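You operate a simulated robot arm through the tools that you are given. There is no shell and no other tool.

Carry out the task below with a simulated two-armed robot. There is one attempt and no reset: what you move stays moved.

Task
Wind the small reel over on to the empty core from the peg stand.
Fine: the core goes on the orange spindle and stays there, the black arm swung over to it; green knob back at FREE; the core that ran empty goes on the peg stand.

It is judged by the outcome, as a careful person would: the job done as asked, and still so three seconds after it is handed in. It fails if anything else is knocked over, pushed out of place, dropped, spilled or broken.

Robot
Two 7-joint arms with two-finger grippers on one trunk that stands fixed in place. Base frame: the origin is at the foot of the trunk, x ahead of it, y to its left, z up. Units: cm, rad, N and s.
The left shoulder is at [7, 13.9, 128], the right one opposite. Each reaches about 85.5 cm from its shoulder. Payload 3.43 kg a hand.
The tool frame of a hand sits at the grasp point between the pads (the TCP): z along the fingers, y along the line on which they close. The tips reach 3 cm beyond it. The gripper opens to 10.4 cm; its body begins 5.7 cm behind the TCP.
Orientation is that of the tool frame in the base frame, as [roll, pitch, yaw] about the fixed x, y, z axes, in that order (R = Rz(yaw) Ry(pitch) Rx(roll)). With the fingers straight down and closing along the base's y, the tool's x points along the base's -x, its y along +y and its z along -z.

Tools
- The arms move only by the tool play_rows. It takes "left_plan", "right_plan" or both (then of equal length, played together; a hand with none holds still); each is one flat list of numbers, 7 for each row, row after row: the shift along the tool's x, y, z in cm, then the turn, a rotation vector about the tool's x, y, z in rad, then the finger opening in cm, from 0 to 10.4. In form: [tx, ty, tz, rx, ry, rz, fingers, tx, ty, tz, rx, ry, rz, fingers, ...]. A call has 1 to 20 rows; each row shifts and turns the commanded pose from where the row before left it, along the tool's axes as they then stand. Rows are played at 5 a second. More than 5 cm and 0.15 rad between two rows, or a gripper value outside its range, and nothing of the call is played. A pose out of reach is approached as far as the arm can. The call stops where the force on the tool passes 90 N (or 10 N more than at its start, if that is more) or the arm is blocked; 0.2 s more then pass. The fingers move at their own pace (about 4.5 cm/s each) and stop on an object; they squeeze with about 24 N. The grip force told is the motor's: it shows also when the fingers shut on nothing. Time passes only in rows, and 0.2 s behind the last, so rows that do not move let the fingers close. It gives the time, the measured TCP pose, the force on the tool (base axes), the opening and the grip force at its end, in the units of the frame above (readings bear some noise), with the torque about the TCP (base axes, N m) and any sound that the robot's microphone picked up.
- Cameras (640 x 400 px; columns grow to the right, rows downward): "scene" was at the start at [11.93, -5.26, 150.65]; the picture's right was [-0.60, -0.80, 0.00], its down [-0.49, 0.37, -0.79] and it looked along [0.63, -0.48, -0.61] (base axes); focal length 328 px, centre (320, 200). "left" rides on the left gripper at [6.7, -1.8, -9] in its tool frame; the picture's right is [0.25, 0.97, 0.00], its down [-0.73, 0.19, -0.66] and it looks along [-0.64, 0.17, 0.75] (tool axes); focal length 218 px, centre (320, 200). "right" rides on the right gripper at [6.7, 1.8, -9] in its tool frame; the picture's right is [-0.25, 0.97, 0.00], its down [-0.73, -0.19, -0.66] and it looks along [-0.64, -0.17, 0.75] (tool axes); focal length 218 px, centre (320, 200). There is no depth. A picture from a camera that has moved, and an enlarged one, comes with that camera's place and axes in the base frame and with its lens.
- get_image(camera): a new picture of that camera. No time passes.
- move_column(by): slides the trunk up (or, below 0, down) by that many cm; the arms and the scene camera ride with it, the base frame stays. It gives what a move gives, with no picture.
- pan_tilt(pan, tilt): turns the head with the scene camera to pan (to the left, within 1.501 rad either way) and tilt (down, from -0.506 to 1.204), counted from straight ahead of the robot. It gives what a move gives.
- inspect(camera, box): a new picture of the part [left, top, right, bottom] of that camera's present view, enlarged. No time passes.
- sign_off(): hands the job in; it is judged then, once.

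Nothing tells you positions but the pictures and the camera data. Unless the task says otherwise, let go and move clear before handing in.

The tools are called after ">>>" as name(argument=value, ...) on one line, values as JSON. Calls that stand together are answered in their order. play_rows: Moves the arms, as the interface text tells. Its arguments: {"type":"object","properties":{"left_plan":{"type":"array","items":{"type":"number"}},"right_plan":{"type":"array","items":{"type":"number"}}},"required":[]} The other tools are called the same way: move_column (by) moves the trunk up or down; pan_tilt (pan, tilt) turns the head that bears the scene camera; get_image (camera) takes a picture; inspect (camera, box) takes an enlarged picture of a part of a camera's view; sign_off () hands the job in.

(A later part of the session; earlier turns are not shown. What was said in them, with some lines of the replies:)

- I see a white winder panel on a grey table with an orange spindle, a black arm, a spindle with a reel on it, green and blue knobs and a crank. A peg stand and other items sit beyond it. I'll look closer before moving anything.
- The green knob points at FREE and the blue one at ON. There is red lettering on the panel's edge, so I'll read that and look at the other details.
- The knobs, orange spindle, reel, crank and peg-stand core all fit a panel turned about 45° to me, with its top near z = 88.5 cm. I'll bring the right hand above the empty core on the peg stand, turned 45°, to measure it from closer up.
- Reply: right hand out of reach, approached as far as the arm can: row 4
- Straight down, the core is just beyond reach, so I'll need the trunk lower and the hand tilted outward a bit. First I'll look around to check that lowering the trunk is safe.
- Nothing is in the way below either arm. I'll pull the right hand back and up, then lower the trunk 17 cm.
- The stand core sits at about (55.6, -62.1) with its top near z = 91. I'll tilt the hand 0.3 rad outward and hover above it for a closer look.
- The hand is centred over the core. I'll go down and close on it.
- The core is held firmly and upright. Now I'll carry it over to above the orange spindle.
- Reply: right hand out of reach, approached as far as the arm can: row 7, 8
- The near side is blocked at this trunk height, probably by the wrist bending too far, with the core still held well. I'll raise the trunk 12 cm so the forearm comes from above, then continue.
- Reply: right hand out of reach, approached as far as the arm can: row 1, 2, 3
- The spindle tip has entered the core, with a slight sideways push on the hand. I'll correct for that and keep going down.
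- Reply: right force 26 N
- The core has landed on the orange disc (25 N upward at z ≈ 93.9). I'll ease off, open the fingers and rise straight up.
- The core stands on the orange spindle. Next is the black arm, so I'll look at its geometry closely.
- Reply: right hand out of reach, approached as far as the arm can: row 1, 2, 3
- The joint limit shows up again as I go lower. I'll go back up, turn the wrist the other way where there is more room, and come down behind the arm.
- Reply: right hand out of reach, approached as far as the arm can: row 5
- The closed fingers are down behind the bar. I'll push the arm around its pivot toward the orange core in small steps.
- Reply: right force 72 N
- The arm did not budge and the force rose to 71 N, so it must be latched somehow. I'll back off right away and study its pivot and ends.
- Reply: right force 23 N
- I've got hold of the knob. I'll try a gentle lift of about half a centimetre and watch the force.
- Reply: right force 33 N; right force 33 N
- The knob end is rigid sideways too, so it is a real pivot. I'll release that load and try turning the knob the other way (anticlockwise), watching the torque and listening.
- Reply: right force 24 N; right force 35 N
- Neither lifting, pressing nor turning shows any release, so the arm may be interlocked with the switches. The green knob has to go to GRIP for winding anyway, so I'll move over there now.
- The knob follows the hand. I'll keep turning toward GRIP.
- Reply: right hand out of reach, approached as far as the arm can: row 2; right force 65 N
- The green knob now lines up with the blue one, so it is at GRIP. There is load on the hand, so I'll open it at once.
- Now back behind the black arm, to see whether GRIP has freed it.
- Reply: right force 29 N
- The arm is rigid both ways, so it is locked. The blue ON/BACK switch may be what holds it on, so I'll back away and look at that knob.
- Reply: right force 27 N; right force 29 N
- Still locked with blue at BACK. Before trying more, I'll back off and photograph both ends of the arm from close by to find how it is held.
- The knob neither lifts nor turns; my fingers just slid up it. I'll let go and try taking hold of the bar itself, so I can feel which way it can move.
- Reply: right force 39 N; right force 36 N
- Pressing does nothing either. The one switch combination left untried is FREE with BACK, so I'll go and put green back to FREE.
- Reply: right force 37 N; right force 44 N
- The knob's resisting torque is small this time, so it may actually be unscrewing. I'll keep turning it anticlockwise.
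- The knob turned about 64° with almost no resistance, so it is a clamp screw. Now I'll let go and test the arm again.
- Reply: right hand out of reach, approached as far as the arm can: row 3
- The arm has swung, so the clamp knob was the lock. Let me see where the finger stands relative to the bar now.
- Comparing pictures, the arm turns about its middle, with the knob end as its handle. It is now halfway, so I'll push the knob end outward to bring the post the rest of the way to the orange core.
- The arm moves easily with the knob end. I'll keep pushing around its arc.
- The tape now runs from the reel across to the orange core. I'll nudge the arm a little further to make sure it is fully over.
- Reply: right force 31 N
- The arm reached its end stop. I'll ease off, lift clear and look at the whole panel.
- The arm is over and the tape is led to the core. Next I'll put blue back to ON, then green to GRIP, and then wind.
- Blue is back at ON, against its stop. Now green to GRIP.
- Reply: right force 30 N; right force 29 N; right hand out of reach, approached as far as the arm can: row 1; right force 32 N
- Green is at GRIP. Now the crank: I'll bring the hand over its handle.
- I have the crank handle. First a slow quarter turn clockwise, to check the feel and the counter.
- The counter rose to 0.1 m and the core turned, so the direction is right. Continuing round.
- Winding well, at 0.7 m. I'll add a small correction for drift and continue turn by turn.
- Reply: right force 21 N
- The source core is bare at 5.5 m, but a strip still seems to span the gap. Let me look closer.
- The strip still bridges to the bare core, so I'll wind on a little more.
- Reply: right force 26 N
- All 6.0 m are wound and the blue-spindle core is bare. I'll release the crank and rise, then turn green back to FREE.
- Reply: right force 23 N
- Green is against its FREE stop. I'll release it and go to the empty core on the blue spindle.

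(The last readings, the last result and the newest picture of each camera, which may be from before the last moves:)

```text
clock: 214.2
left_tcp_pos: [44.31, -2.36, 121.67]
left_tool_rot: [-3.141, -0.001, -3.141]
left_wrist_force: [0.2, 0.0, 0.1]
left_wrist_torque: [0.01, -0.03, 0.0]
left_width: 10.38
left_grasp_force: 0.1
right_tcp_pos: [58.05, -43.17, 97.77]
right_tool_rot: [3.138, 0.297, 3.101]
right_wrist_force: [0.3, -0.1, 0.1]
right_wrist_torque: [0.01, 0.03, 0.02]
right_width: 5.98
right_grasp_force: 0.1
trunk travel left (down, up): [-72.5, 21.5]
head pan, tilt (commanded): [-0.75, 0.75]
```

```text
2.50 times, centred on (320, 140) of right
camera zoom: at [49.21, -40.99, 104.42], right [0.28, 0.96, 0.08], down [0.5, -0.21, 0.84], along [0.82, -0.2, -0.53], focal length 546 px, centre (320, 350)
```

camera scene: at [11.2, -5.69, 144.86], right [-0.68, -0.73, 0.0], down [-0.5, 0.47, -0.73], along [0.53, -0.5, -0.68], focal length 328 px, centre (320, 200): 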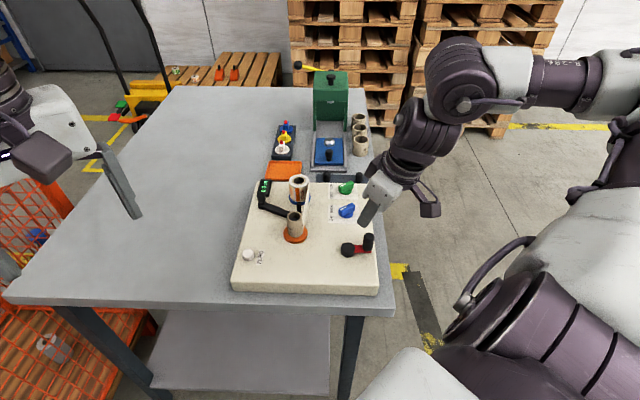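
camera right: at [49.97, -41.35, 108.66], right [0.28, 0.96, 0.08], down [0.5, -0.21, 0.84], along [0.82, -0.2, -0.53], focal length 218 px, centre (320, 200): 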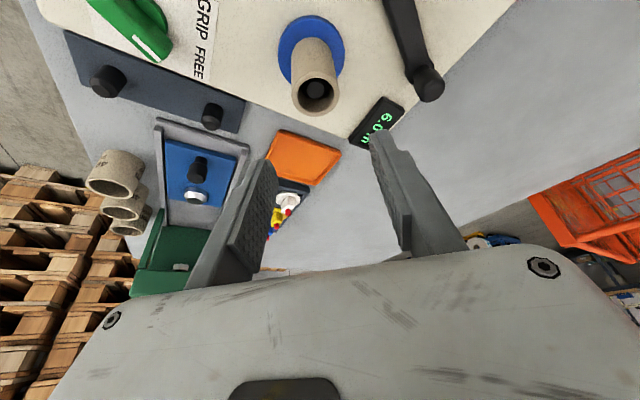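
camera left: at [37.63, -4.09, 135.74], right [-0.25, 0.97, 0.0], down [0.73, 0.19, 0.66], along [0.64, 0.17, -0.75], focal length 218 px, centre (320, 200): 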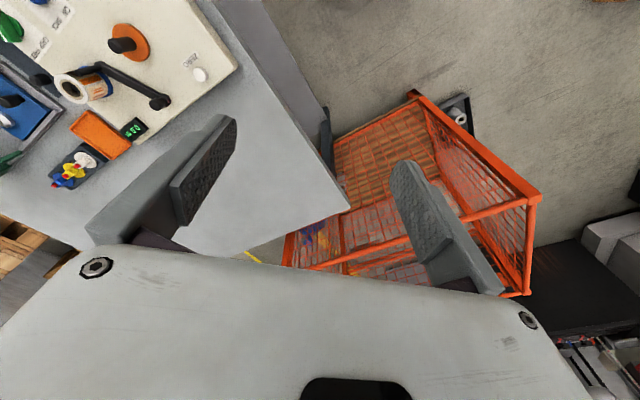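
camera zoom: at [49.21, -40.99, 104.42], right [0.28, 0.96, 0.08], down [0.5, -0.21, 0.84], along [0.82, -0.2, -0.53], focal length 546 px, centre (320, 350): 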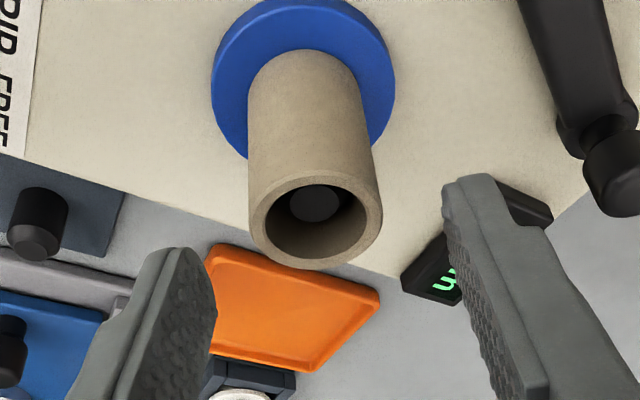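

>>> play_rows(right_plan=[0.365, 0, 2.03, 0, 0, 0, 6, 0.365, 0, 2.03, 0, 0, 0, 6, 0, 0, 0, 0, 0, 0, 6])

>>> inspect(camera="right", box=[220, 80, 420, 240])

>>> inspect(camera="scene", box=[250, 150, 350, 240])

```text
clock: 214.9
left_tcp_pos: [44.38, -2.3, 121.85]
left_tool_rot: [3.141, -0.001, -3.142]
left_wrist_force: [-0.2, 0.2, 0.5]
left_wrist_torque: [0.0, 0.03, -0.01]
left_width: 10.43
left_grasp_force: 0.1
right_tcp_pos: [58.47, -43.23, 93.69]
right_tool_rot: [3.14, 0.299, 3.102]
right_wrist_force: [-0.3, 0.0, 0.5]
right_wrist_torque: [0.03, -0.04, -0.01]
right_width: 5.98
right_grasp_force: 0.0
trunk travel left (down, up): [-72.5, 21.5]
head pan, tilt (commanded): [-0.75, 0.75]
```

```text
2.50 times, centred on (320, 160) of right
camera zoom: at [49.41, -40.97, 100.31], right [0.28, 0.96, 0.08], down [0.5, -0.21, 0.84], along [0.82, -0.2, -0.53], focal length 546 px, centre (320, 300)
```

zoom: 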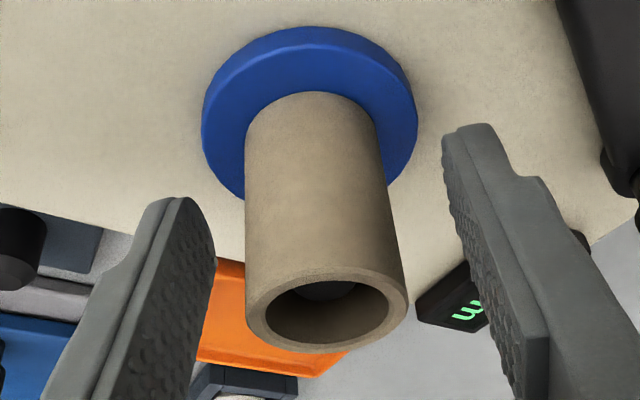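

```text
4.44 times, centred on (300, 195) of scene
camera zoom: at [11.07, -5.66, 144.88], right [-0.68, -0.73, 0.0], down [-0.5, 0.47, -0.73], along [0.53, -0.5, -0.68], focal length 1460 px, centre (409, 222)
```

zoom: 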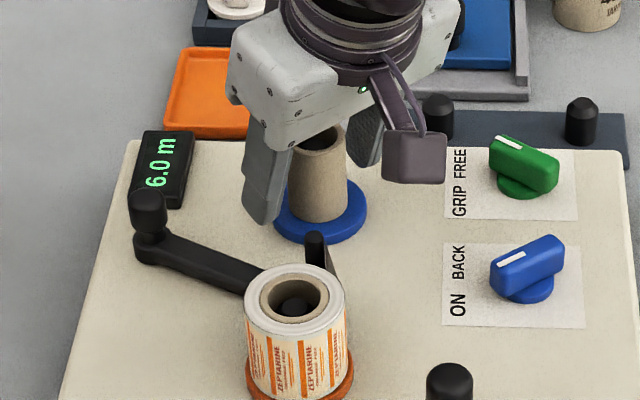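

>>> play_rows(right_plan=[0, 0, 0, 0, 0, 0, 4, 0, 0, 0, 0, 0, 0, 2, 0, 0, 0, 0, 0, 0, 2, 0, 0, 0, 0, 0, 0, 2, 0, 0, 0, 0, 0, 0, 2])

>>> play_rows(right_plan=[-0.3, 0, -0.96, 0, 0, 0, 2, -0.6, 0, -1.91, 0, 0, 0, 2, 0, 0, 0, 0, 0, 0, 2])

>>> inspect(camera="right", box=[220, 80, 420, 240])

```text
clock: 216.2
left_tcp_pos: [44.37, -2.4, 121.8]
left_tool_rot: [3.141, -0.003, -3.141]
left_wrist_force: [-0.1, 0.6, -0.6]
left_wrist_torque: [-0.01, 0.01, -0.01]
left_width: 10.41
left_grasp_force: 0.1
right_tcp_pos: [58.52, -43.15, 93.69]
right_tool_rot: [3.139, 0.296, 3.101]
right_wrist_force: [-0.7, -0.2, -0.2]
right_wrist_torque: [0.0, 0.0, 0.01]
right_width: 3.2
right_grasp_force: 24.0
trunk travel left (down, up): [-72.5, 21.5]
head pan, tilt (commanded): [-0.75, 0.75]
```

```text
clock: 216.9
left_tcp_pos: [44.44, -2.47, 121.73]
left_tool_rot: [-3.139, 0.0, 3.14]
left_wrist_force: [-0.1, 0.4, -0.6]
left_wrist_torque: [0.02, -0.01, 0.01]
left_width: 10.38
left_grasp_force: 0.0
right_tcp_pos: [58.47, -43.03, 96.71]
right_tool_rot: [3.14, 0.298, 3.101]
right_wrist_force: [0.3, -0.6, -0.3]
right_wrist_torque: [-0.02, 0.02, -0.01]
right_width: 3.2
right_grasp_force: 23.6
trunk travel left (down, up): [-72.5, 21.5]
head pan, tilt (commanded): [-0.75, 0.75]
```

```text
2.50 times, centred on (320, 160) of right
camera zoom: at [49.51, -40.94, 103.27], right [0.28, 0.96, 0.08], down [0.5, -0.21, 0.84], along [0.82, -0.2, -0.54], focal length 546 px, centre (320, 300)
```

zoom: 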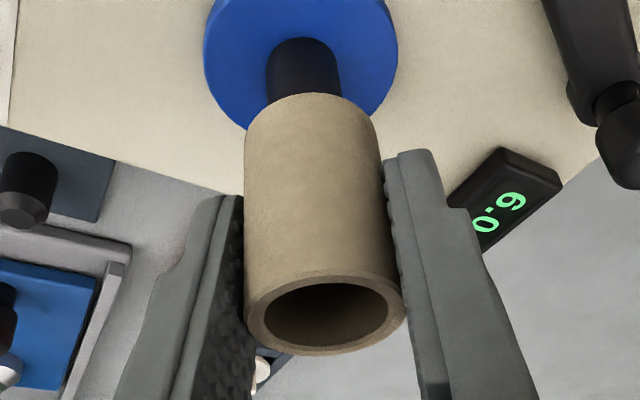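

The empty core came off cleanly. I'll lift it higher, turn the hand outward and carry it to the peg it leaves free on the stand.

>>> play_rows(right_plan=[-0.74, 0, -2.39, 0, 0, 0, 2, -0.74, 0, -2.39, 0, 0, 0, 2, -0.74, 0, -2.39, 0, 0, 0, 2, 0, 0, 0, 0.0443, 0, 0.1433, 2, 0, 0, 0, 0.0443, 0, 0.1433, 2, 0, 0, 0, 0.0443, 0, 0.1433, 2, 0, 0, 0, 0.0443, 0, 0.1433, 2, -1.66, -3.37, 0.51, 0, 0, 0, 2, -1.66, -3.37, 0.51, 0, 0, 0, 2, -1.66, -3.37, 0.51, 0, 0, 0, 2, -1.66, -3.37, 0.51, 0, 0, 0, 2, -1.66, -3.37, 0.51, 0, 0, 0, 2, 0, 0, 0, 0, 0, 0, 2])

>>> get_image(camera="right")

>>> get_image(camera="scene")

```text
clock: 219.8
left_tcp_pos: [44.42, -2.35, 121.88]
left_tool_rot: [3.14, 0.0, 3.141]
left_wrist_force: [-0.3, 0.3, -0.9]
left_wrist_torque: [0.0, 0.01, 0.0]
left_width: 10.44
left_grasp_force: 0.1
right_tcp_pos: [55.51, -61.61, 104.08]
right_tool_rot: [-3.139, 0.295, 2.503]
right_wrist_force: [0.1, 1.0, -0.7]
right_wrist_torque: [-0.02, 0.02, 0.03]
right_width: 3.21
right_grasp_force: 24.3
trunk travel left (down, up): [-72.5, 21.5]
head pan, tilt (commanded): [-0.75, 0.75]
```

```text
taken
camera right: at [49.26, -54.72, 110.64], right [0.77, 0.63, 0.07], down [0.29, -0.45, 0.84], along [0.57, -0.63, -0.54], focal length 218 px, centre (320, 200)
```

right: 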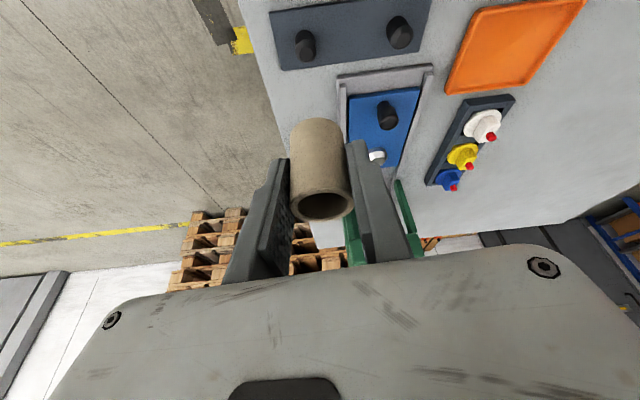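

```text
taken
camera scene: at [11.13, -5.61, 144.88], right [-0.68, -0.73, 0.0], down [-0.5, 0.46, -0.73], along [0.53, -0.5, -0.68], focal length 328 px, centre (320, 200)
```

scene: 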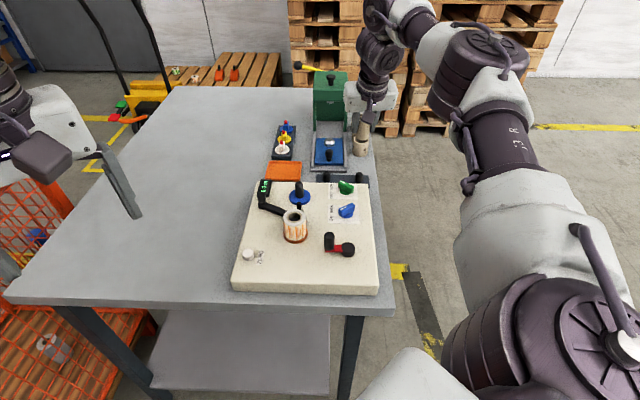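

>>> inspect(camera="right", box=[240, 0, 440, 120])

>>> inspect(camera="right", box=[250, 100, 390, 240])

>>> inspect(camera="scene", box=[300, 100, 400, 200])

```text
3.20 times, centred on (340, 60) of right
camera zoom: at [49.26, -54.72, 110.64], right [0.77, 0.63, 0.07], down [0.29, -0.45, 0.84], along [0.57, -0.63, -0.54], focal length 698 px, centre (256, 648)
```

zoom: 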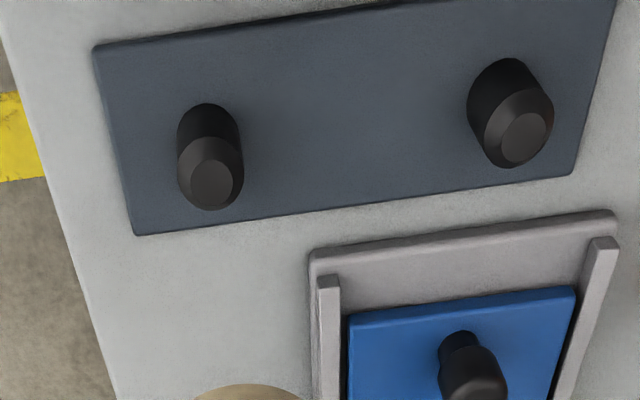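

```text
2.86 times, centred on (320, 170) of right
camera zoom: at [49.26, -54.72, 110.64], right [0.77, 0.63, 0.07], down [0.29, -0.45, 0.84], along [0.57, -0.63, -0.54], focal length 624 px, centre (320, 286)
```

zoom: 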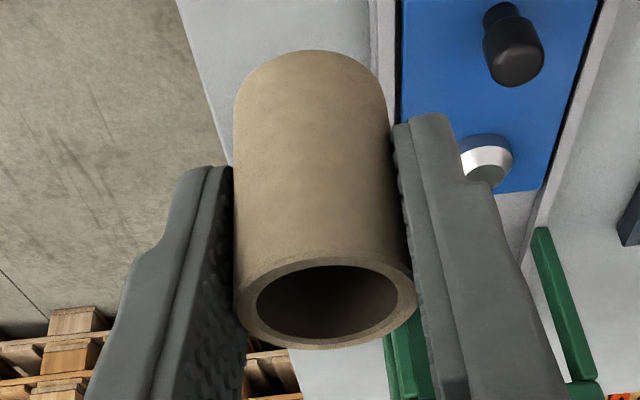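

```text
4.00 times, centred on (350, 150) of scene
camera zoom: at [11.13, -5.61, 144.88], right [-0.68, -0.73, 0.0], down [-0.5, 0.46, -0.73], along [0.53, -0.5, -0.68], focal length 1314 px, centre (200, 400)
```

zoom: 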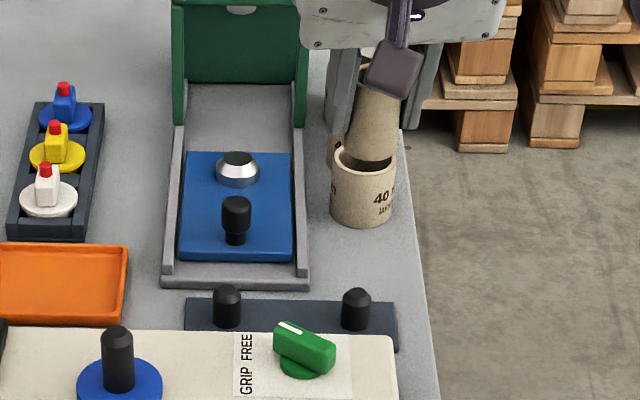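

>>> play_rows(right_plan=[0.92, -0.067, 2.86, 0, 0, 0, 2, 0.92, -0.067, 2.86, 0, 0, 0, 2, 0.92, -0.067, 2.86, 0, 0, 0, 2, 0, 0, 0, 0, 0, 0, 2])

>>> inspect(camera="right", box=[240, 50, 420, 240])

>>> inspect(camera="scene", box=[320, 130, 400, 200])

```text
clock: 220.8
left_tcp_pos: [44.39, -2.45, 121.72]
left_tool_rot: [3.141, 0.001, -3.141]
left_wrist_force: [-0.3, -0.8, -0.4]
left_wrist_torque: [-0.01, 0.02, 0.0]
left_width: 10.38
left_grasp_force: 0.0
right_tcp_pos: [55.24, -61.55, 94.8]
right_tool_rot: [-3.141, 0.297, 2.501]
right_wrist_force: [0.0, -1.0, 0.6]
right_wrist_torque: [-0.03, 0.01, 0.02]
right_width: 3.2
right_grasp_force: 23.5
trunk travel left (down, up): [-72.5, 21.5]
head pan, tilt (commanded): [-0.75, 0.75]
```

```text
2.11 times, centred on (330, 145) of right
camera zoom: at [49.0, -54.69, 101.48], right [0.77, 0.63, 0.07], down [0.29, -0.45, 0.84], along [0.57, -0.63, -0.54], focal length 460 px, centre (299, 316)
```

zoom: 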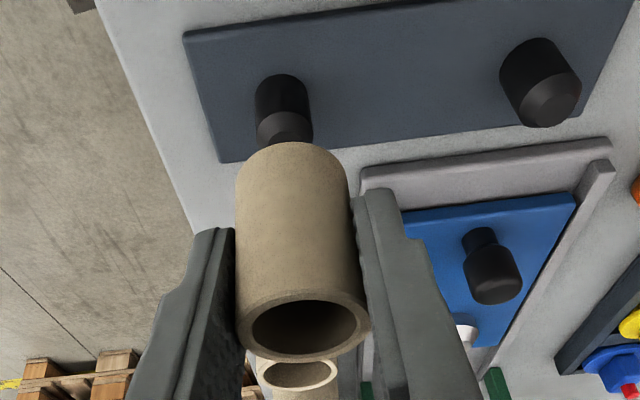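

```text
5.71 times, centred on (360, 165) of scene
camera zoom: at [11.1, -5.69, 144.88], right [-0.68, -0.73, 0.0], down [-0.5, 0.47, -0.73], along [0.53, -0.5, -0.68], focal length 1877 px, centre (91, 400)
```

zoom: 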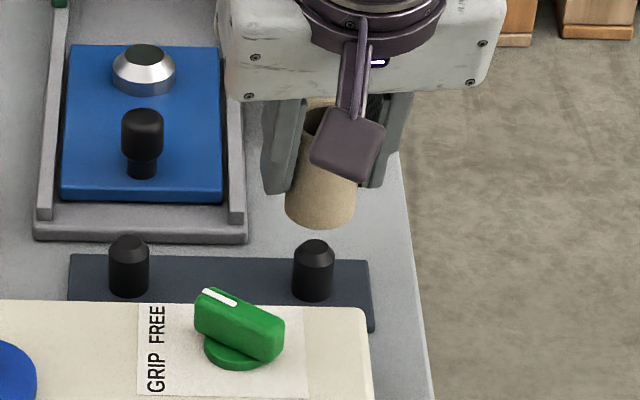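

>>> play_rows(right_plan=[0.2, -0.06, 1.0, 0, 0, 0, 2, 0.24, -0.06, 0.98, 0, 0, 0, 2, 0, 0, 0, 0, 0, 0, 2])

>>> inspect(camera="right", box=[240, 50, 420, 240])

>>> inspect(camera="scene", box=[320, 130, 400, 200])

```text
clock: 221.6
left_tcp_pos: [44.43, -2.34, 121.79]
left_tool_rot: [3.14, -0.002, -3.14]
left_wrist_force: [0.1, -0.4, -0.6]
left_wrist_torque: [-0.02, 0.0, 0.01]
left_width: 10.41
left_grasp_force: 0.0
right_tcp_pos: [55.18, -61.87, 92.92]
right_tool_rot: [3.14, 0.295, 2.504]
right_wrist_force: [-0.1, -0.5, 0.0]
right_wrist_torque: [0.02, 0.01, -0.04]
right_width: 3.19
right_grasp_force: 23.9
trunk travel left (down, up): [-72.5, 21.5]
head pan, tilt (commanded): [-0.75, 0.75]
```

```text
2.11 times, centred on (330, 145) of right
camera zoom: at [48.95, -55.01, 99.51], right [0.77, 0.63, 0.07], down [0.29, -0.45, 0.84], along [0.57, -0.63, -0.53], focal length 460 px, centre (299, 316)
```

zoom: 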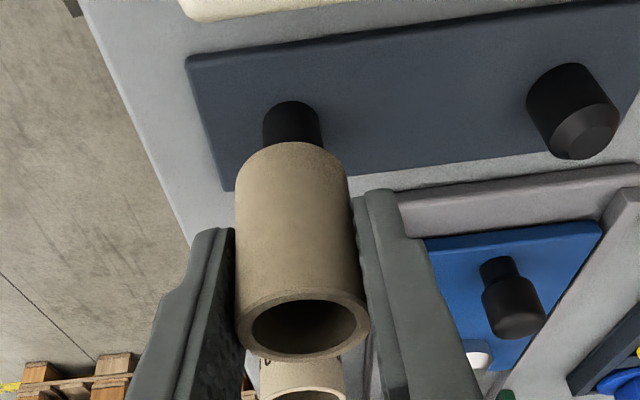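

```text
5.71 times, centred on (360, 165) of scene
camera zoom: at [11.09, -5.67, 144.88], right [-0.68, -0.73, 0.0], down [-0.5, 0.47, -0.73], along [0.53, -0.5, -0.68], focal length 1877 px, centre (91, 400)
```

zoom: 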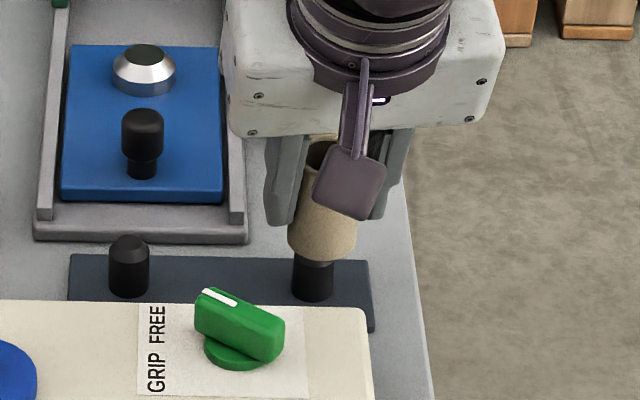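

>>> inspect(camera="scene", box=[345, 150, 385, 190])

>>> get_image(camera="left")

```text
10.00 times, centred on (365, 170) of scene
camera zoom: at [11.09, -5.67, 144.88], right [-0.68, -0.73, 0.0], down [-0.5, 0.47, -0.73], along [0.53, -0.5, -0.68], focal length 3285 px, centre (-130, 500)
```

zoom: 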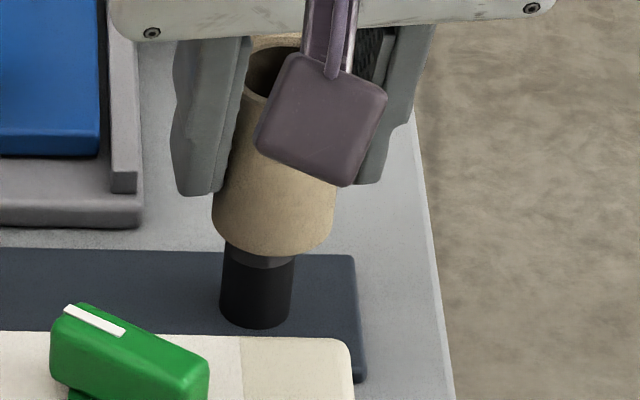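

```text
taken
camera left: at [37.61, -4.06, 130.75], right [-0.25, 0.97, 0.0], down [0.73, 0.19, 0.66], along [0.64, 0.17, -0.75], focal length 218 px, centre (320, 200)
```

left: 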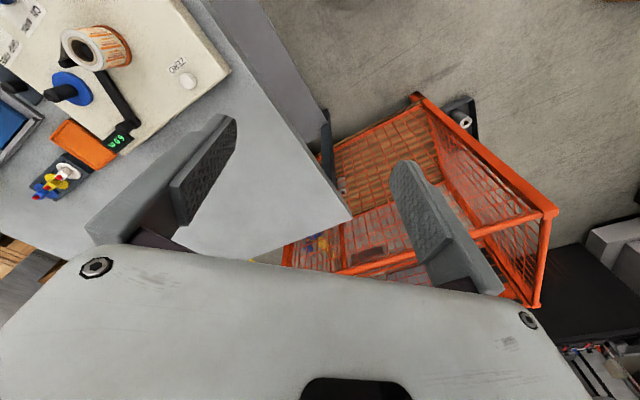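

>>> play_rows(right_plan=[0.1, 0.2, 0.5, 0, 0, 0, 2, 0.15, 0, 0.5, 0, 0, 0, 2, 0, 0, 0, 0, 0, 0, 2])

>>> inspect(camera="scene", box=[345, 150, 385, 190])

>>> inspect(camera="right", box=[240, 50, 420, 240])

```text
clock: 222.3
left_tcp_pos: [44.5, -2.45, 121.82]
left_tool_rot: [-3.141, 0.001, -3.141]
left_wrist_force: [-0.9, 0.0, -0.2]
left_wrist_torque: [0.01, 0.01, 0.0]
left_width: 10.4
left_grasp_force: 0.2
right_tcp_pos: [55.37, -61.9, 91.78]
right_tool_rot: [3.14, 0.296, 2.503]
right_wrist_force: [-0.2, 0.7, -0.5]
right_wrist_torque: [-0.02, 0.0, 0.01]
right_width: 3.18
right_grasp_force: 23.8
trunk travel left (down, up): [-72.5, 21.5]
head pan, tilt (commanded): [-0.75, 0.75]
```

```text
10.00 times, centred on (365, 170) of scene
camera zoom: at [11.1, -5.69, 144.87], right [-0.68, -0.73, 0.0], down [-0.5, 0.47, -0.73], along [0.53, -0.5, -0.68], focal length 3285 px, centre (-130, 500)
```

zoom: 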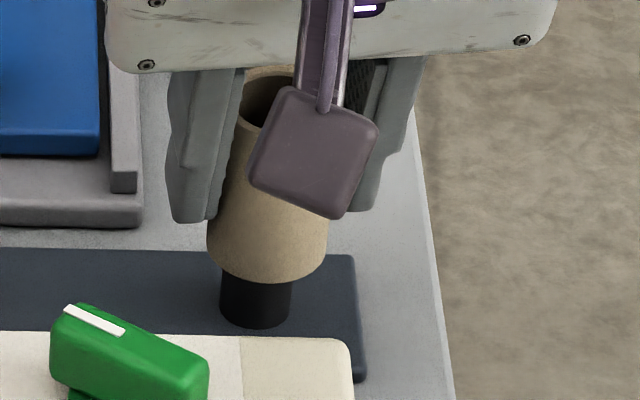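

```text
2.11 times, centred on (330, 145) of right
camera zoom: at [49.12, -55.08, 98.44], right [0.77, 0.63, 0.07], down [0.29, -0.45, 0.84], along [0.57, -0.63, -0.54], focal length 460 px, centre (299, 316)
```

zoom: 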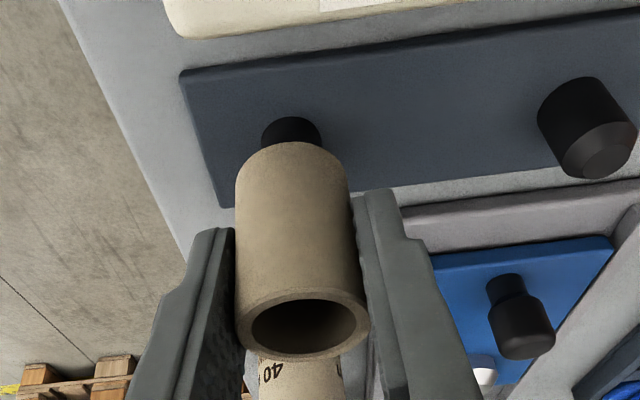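

The peg is inside the core with no side force. Lowering the rest of the way gently.

>>> play_rows(right_plan=[0.15, 0.03, 0.48, 0, 0, 0, 2, 0.15, 0.03, 0.48, 0, 0, 0, 2, 0, 0, 0, 0, 0, 0, 2])

>>> play_rows(right_plan=[0.15, 0.0, 0.48, 0, 0, 0, 2, 0.09, 0.0, 0.29, 0, 0, 0, 2, 0, 0, 0, 0, 0, 0, 2])

>>> inspect(camera="scene", box=[345, 150, 385, 190])

>>> inspect(camera="right", box=[240, 50, 420, 240])

```text
clock: 223.2
left_tcp_pos: [44.47, -2.37, 121.71]
left_tool_rot: [-3.14, 0.0, -3.141]
left_wrist_force: [-0.2, 0.4, 0.1]
left_wrist_torque: [-0.02, -0.01, 0.02]
left_width: 10.4
left_grasp_force: 0.1
right_tcp_pos: [55.54, -61.9, 90.79]
right_tool_rot: [-3.14, 0.296, 2.504]
right_wrist_force: [-0.4, -0.2, 0.3]
right_wrist_torque: [-0.02, -0.01, -0.01]
right_width: 3.2
right_grasp_force: 23.7
trunk travel left (down, up): [-72.5, 21.5]
head pan, tilt (commanded): [-0.75, 0.75]
```

```text
clock: 223.9
left_tcp_pos: [44.39, -2.47, 121.79]
left_tool_rot: [-3.141, 0.0, 3.141]
left_wrist_force: [-0.2, -0.1, 0.1]
left_wrist_torque: [0.01, 0.0, 0.0]
left_width: 10.41
left_grasp_force: 0.1
right_tcp_pos: [55.42, -61.93, 90.02]
right_tool_rot: [3.141, 0.298, 2.503]
right_wrist_force: [0.3, -0.5, -0.3]
right_wrist_torque: [-0.02, -0.01, -0.01]
right_width: 3.18
right_grasp_force: 24.1
trunk travel left (down, up): [-72.5, 21.5]
head pan, tilt (commanded): [-0.75, 0.75]
```

```text
10.00 times, centred on (365, 170) of scene
camera zoom: at [11.11, -5.71, 144.87], right [-0.68, -0.73, 0.0], down [-0.5, 0.47, -0.73], along [0.53, -0.5, -0.68], focal length 3285 px, centre (-130, 500)
```

zoom: 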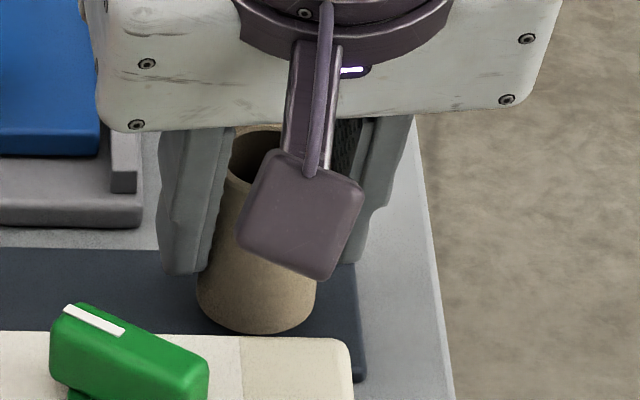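

```text
2.11 times, centred on (330, 145) of right
camera zoom: at [49.22, -55.0, 96.62], right [0.77, 0.63, 0.07], down [0.29, -0.45, 0.84], along [0.57, -0.63, -0.54], focal length 460 px, centre (299, 316)
```

zoom: 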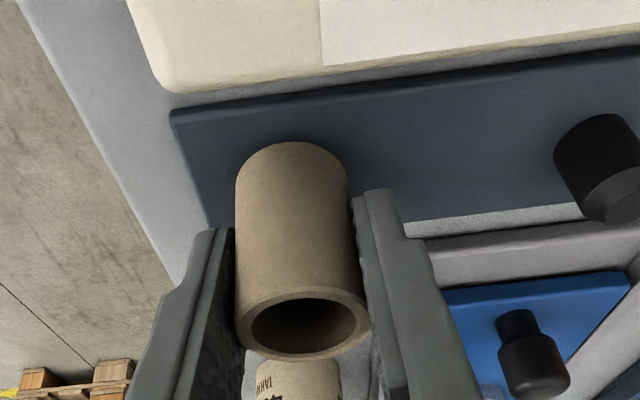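

>>> play_rows(right_plan=[0.08, 0.0, 0.26, 0, 0, 0, 2, 0, 0.0, 0, 0, 0, 0, 2])

>>> play_rows(right_plan=[0.06, 0.0, 0.2, 0, 0, 0, 2, 0, 0.0, 0, 0, 0, 0, 2])

```text
clock: 224.6
left_tcp_pos: [44.46, -2.36, 121.8]
left_tool_rot: [3.142, 0.0, 3.141]
left_wrist_force: [0.7, -0.6, 0.4]
left_wrist_torque: [0.0, 0.0, 0.03]
left_width: 10.42
left_grasp_force: 0.2
right_tcp_pos: [55.47, -61.91, 89.78]
right_tool_rot: [3.141, 0.296, 2.503]
right_wrist_force: [0.8, 0.7, 0.4]
right_wrist_torque: [-0.01, -0.03, -0.02]
right_width: 3.2
right_grasp_force: 23.6
trunk travel left (down, up): [-72.5, 21.5]
head pan, tilt (commanded): [-0.75, 0.75]
```

```text
clock: 225.2
left_tcp_pos: [44.39, -2.44, 121.68]
left_tool_rot: [-3.141, 0.0, -3.141]
left_wrist_force: [0.2, 0.1, -0.3]
left_wrist_torque: [-0.02, -0.02, -0.01]
left_width: 10.37
left_grasp_force: 0.1
right_tcp_pos: [55.56, -61.98, 89.71]
right_tool_rot: [-3.141, 0.297, 2.504]
right_wrist_force: [-0.3, 0.7, -0.4]
right_wrist_torque: [0.02, 0.02, 0.01]
right_width: 3.21
right_grasp_force: 24.3
trunk travel left (down, up): [-72.5, 21.5]
head pan, tilt (commanded): [-0.75, 0.75]
```

>>> play_rows(right_plan=[0.06, 0.0, 0.2, 0, 0, 0, 2, 0, 0.0, 0, 0, 0, 0, 2])

>>> play_rows(right_plan=[0.04, 0.0, 0.15, 0, 0, 0, 2, 0, 0.0, 0, 0, 0, 0, 2])

>>> inspect(camera="scene", box=[345, 150, 385, 190])

```text
clock: 225.8
left_tcp_pos: [44.39, -2.5, 121.81]
left_tool_rot: [-3.141, 0.0, -3.141]
left_wrist_force: [-1.1, 0.1, 1.0]
left_wrist_torque: [0.0, -0.02, 0.0]
left_width: 10.41
left_grasp_force: 0.0
right_tcp_pos: [55.38, -61.95, 89.54]
right_tool_rot: [3.141, 0.3, 2.501]
right_wrist_force: [3.2, -5.6, 9.4]
right_wrist_torque: [-0.08, 0.07, -0.07]
right_width: 3.16
right_grasp_force: 24.4
trunk travel left (down, up): [-72.5, 21.5]
head pan, tilt (commanded): [-0.75, 0.75]
```

```text
clock: 226.3
left_tcp_pos: [44.27, -2.32, 121.85]
left_tool_rot: [-3.141, 0.0, -3.141]
left_wrist_force: [-1.1, 0.0, 0.0]
left_wrist_torque: [0.01, -0.01, 0.02]
left_width: 10.4
left_grasp_force: 0.0
right_tcp_pos: [55.5, -61.92, 89.38]
right_tool_rot: [3.141, 0.3, 2.501]
right_wrist_force: [5.3, -7.4, 15.2]
right_wrist_torque: [-0.09, 0.03, 0.1]
right_width: 3.17
right_grasp_force: 24.0
trunk travel left (down, up): [-72.5, 21.5]
head pan, tilt (commanded): [-0.75, 0.75]
```

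```text
10.00 times, centred on (365, 170) of scene
camera zoom: at [10.98, -5.6, 144.9], right [-0.68, -0.73, 0.0], down [-0.5, 0.46, -0.73], along [0.54, -0.5, -0.68], focal length 3285 px, centre (-130, 500)
```

zoom: 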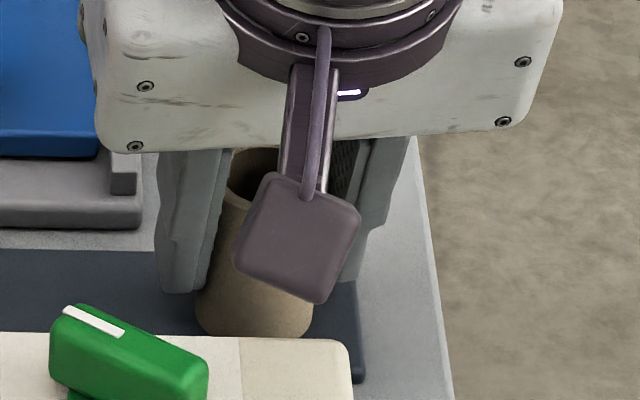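

The core rests on the stand. Easing off, opening and rising straight up.

>>> play_rows(right_plan=[-0.04, 0, -0.15, 0, 0, 0, 2, 0, 0, 0, 0, 0, 0, 4, 0, 0, 0, 0, 0, 0, 5.4, 0, 0, 0, 0, 0, 0, 5.4, 0, 0, 0, 0, 0, 0, 5.4])

>>> play_rows(right_plan=[-0.59, 0, -1.91, 0, 0, 0, 5.4, -0.886, 0, -2.866, 0, 0, 0, 5.4, -0.886, 0, -2.866, 0, 0, 0, 5.4, -0.886, 0, -2.866, 0, 0, 0, 5.4, 0, 0, 0, 0, 0, 0, 5.4])

>>> get_image(camera="right")

>>> inspect(camera="scene", box=[230, 130, 400, 270])

```text
clock: 227.6
left_tcp_pos: [44.38, -2.37, 121.78]
left_tool_rot: [3.142, -0.001, 3.14]
left_wrist_force: [-0.2, 0.5, 0.7]
left_wrist_torque: [-0.01, -0.07, 0.01]
left_width: 10.41
left_grasp_force: 0.1
right_tcp_pos: [55.44, -61.83, 89.56]
right_tool_rot: [-3.141, 0.296, 2.503]
right_wrist_force: [0.3, -0.5, -0.8]
right_wrist_torque: [-0.01, -0.01, -0.01]
right_width: 5.39
right_grasp_force: 0.0
trunk travel left (down, up): [-72.5, 21.5]
head pan, tilt (commanded): [-0.75, 0.75]
```

```text
clock: 228.8
left_tcp_pos: [44.35, -2.43, 121.83]
left_tool_rot: [3.142, 0.0, -3.141]
left_wrist_force: [-0.5, 0.1, -1.2]
left_wrist_torque: [0.02, -0.02, 0.01]
left_width: 10.39
left_grasp_force: 0.1
right_tcp_pos: [55.45, -61.83, 100.47]
right_tool_rot: [-3.141, 0.296, 2.5]
right_wrist_force: [-0.1, -1.0, 0.1]
right_wrist_torque: [0.01, 0.03, 0.01]
right_width: 5.4
right_grasp_force: 0.0
trunk travel left (down, up): [-72.5, 21.5]
head pan, tilt (commanded): [-0.75, 0.75]
```

```text
taken
camera right: at [49.21, -55.02, 107.06], right [0.77, 0.63, 0.07], down [0.29, -0.46, 0.84], along [0.57, -0.63, -0.54], focal length 218 px, centre (320, 200)
```

right: 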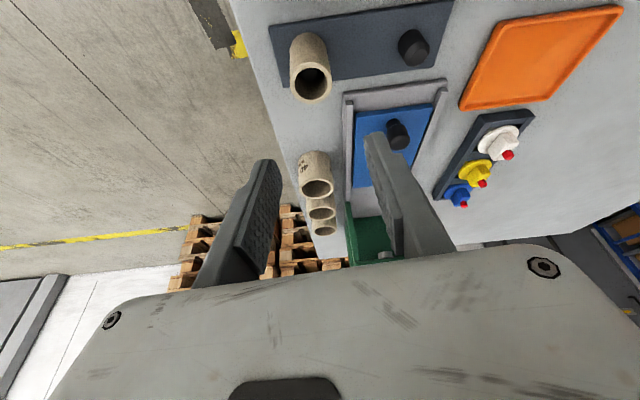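

```text
2.86 times, centred on (315, 200) of scene
camera zoom: at [11.13, -5.75, 144.87], right [-0.68, -0.73, 0.0], down [-0.5, 0.47, -0.73], along [0.53, -0.5, -0.68], focal length 938 px, centre (334, 200)
```

zoom: 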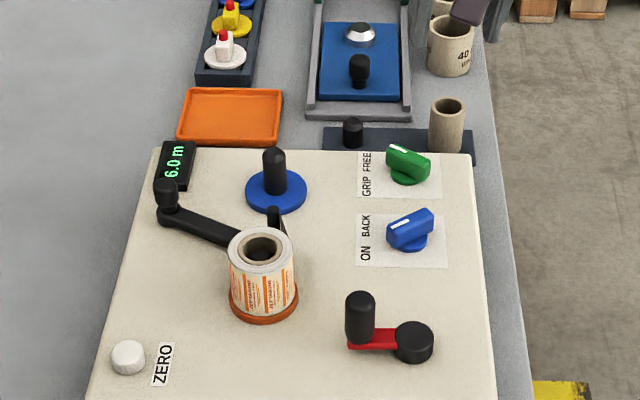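

Everything is where it belongs. I'll move the hand well clear and check the details one last time.

>>> play_rows(right_plan=[1.5, -1.0, -3.0, 0, 0, 0, 5.4, 2.0, -2.0, -3.0, 0, 0, 0, 5.4, 2.0, -3.0, -2.0, 0, 0, 0, 5.4, 2.0, -3.0, -1.0, 0, 0, 0, 5.4, 0, 0, 0, 0, 0, 0, 5.4, 0, 0, 0, 0, 0, 0, 5.4])

>>> get_image(camera="scene")

>>> inspect(camera="scene", box=[240, 170, 330, 250])

>>> inspect(camera="scene", box=[310, 130, 400, 220])

>>> inspect(camera="left", box=[0, 0, 200, 130])

```text
clock: 230.2
left_tcp_pos: [44.5, -2.37, 121.82]
left_tool_rot: [-3.141, -0.001, -3.141]
left_wrist_force: [-0.8, -0.9, -0.5]
left_wrist_torque: [0.04, -0.01, 0.03]
left_width: 10.42
left_grasp_force: 0.0
right_tcp_pos: [42.21, -63.25, 107.03]
right_tool_rot: [-3.141, 0.297, 2.504]
right_wrist_force: [1.0, 0.3, -0.3]
right_wrist_torque: [0.01, -0.01, 0.02]
right_width: 5.41
right_grasp_force: 0.1
trunk travel left (down, up): [-72.5, 21.5]
head pan, tilt (commanded): [-0.75, 0.75]
```

```text
taken
camera scene: at [11.16, -5.72, 144.87], right [-0.68, -0.73, 0.0], down [-0.5, 0.47, -0.73], along [0.53, -0.5, -0.68], focal length 328 px, centre (320, 200)
```

scene: 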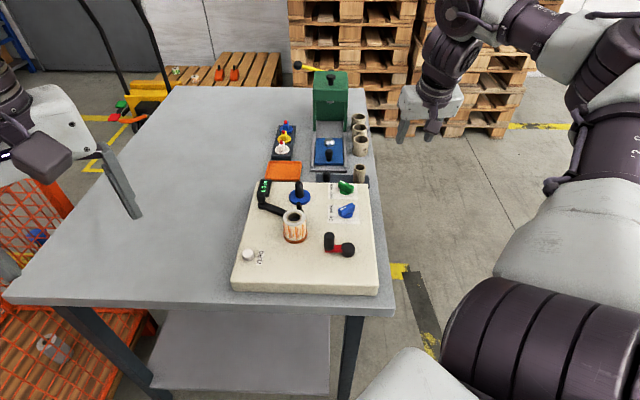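

```text
5.00 times, centred on (285, 210) of scene
camera zoom: at [11.16, -5.72, 144.87], right [-0.68, -0.73, 0.0], down [-0.5, 0.47, -0.73], along [0.53, -0.5, -0.68], focal length 1642 px, centre (495, 150)
```

zoom: 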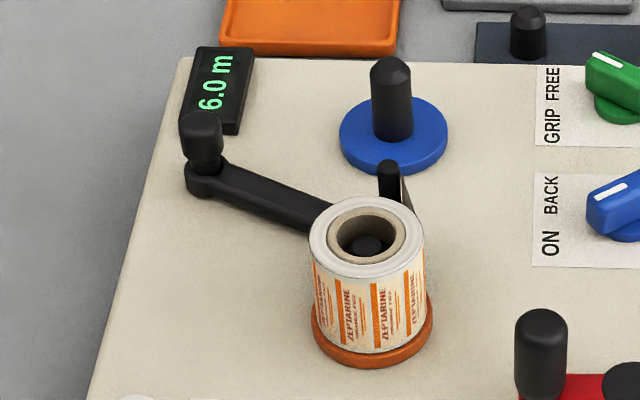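

```text
4.44 times, centred on (355, 175) of scene
camera zoom: at [11.16, -5.72, 144.87], right [-0.68, -0.73, 0.0], down [-0.5, 0.47, -0.73], along [0.53, -0.5, -0.68], focal length 1460 px, centre (164, 311)
```

zoom: 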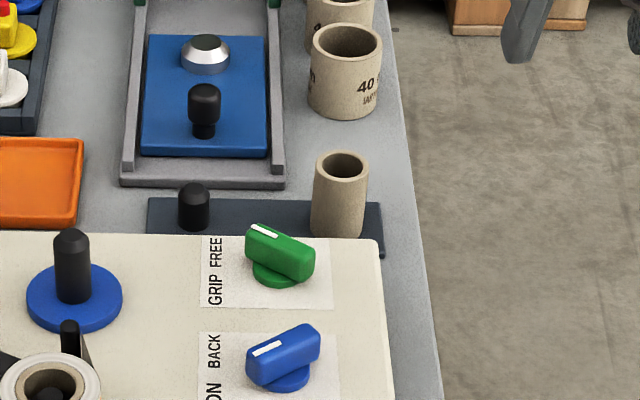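

```text
3.08 times, centred on (100, 65) of left
camera zoom: at [37.68, -4.1, 130.73], right [-0.25, 0.97, 0.0], down [0.73, 0.19, 0.66], along [0.64, 0.17, -0.75], focal length 672 px, centre (997, 615)
```

zoom: 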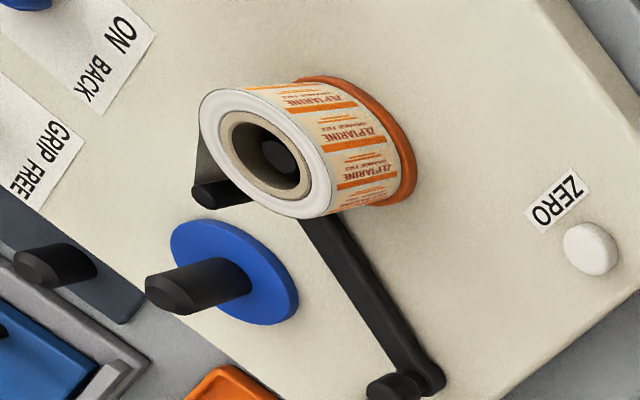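

The full reel stands on the orange spindle with the black arm swung over to it. Green points at FREE, blue is back at ON, the emptied core stands upright on the peg stand, and nothing else has moved. Both hands are clear, so I'm handing the job in.

>>> sign_off()

```text
The job is handed in.
```

I wound the whole small reel, 6.0 m on the counter, over onto the empty core from the peg stand, and I've handed the job in.

- **Orange spindle:** the wound core stands there, seated on its disc, with the black arm swung over to it as far as its stop. A short tail of tape still runs from the reel to the arm's post.
- **Green knob:** it is back at FREE, turned until it met the stop.
- **Peg stand:** the core that ran empty stands upright on the peg the other core came from.

**Black arm:** it would not move at first, and I pushed it with up to about 70 N before backing off. It swung freely only after I had turned the blue knob to BACK and turned the knob on the arm's end about 64° anticlockwise. I don't know which of the two freed it. Blue is back at ON, but I did not turn the arm's knob back.

I pressed and pulled on the arm and its knob while looking for the lock, and the last pictures show no damage. The other things on the table look undisturbed. The crank handle ended about half a turn from where it started, and both hands are clear.
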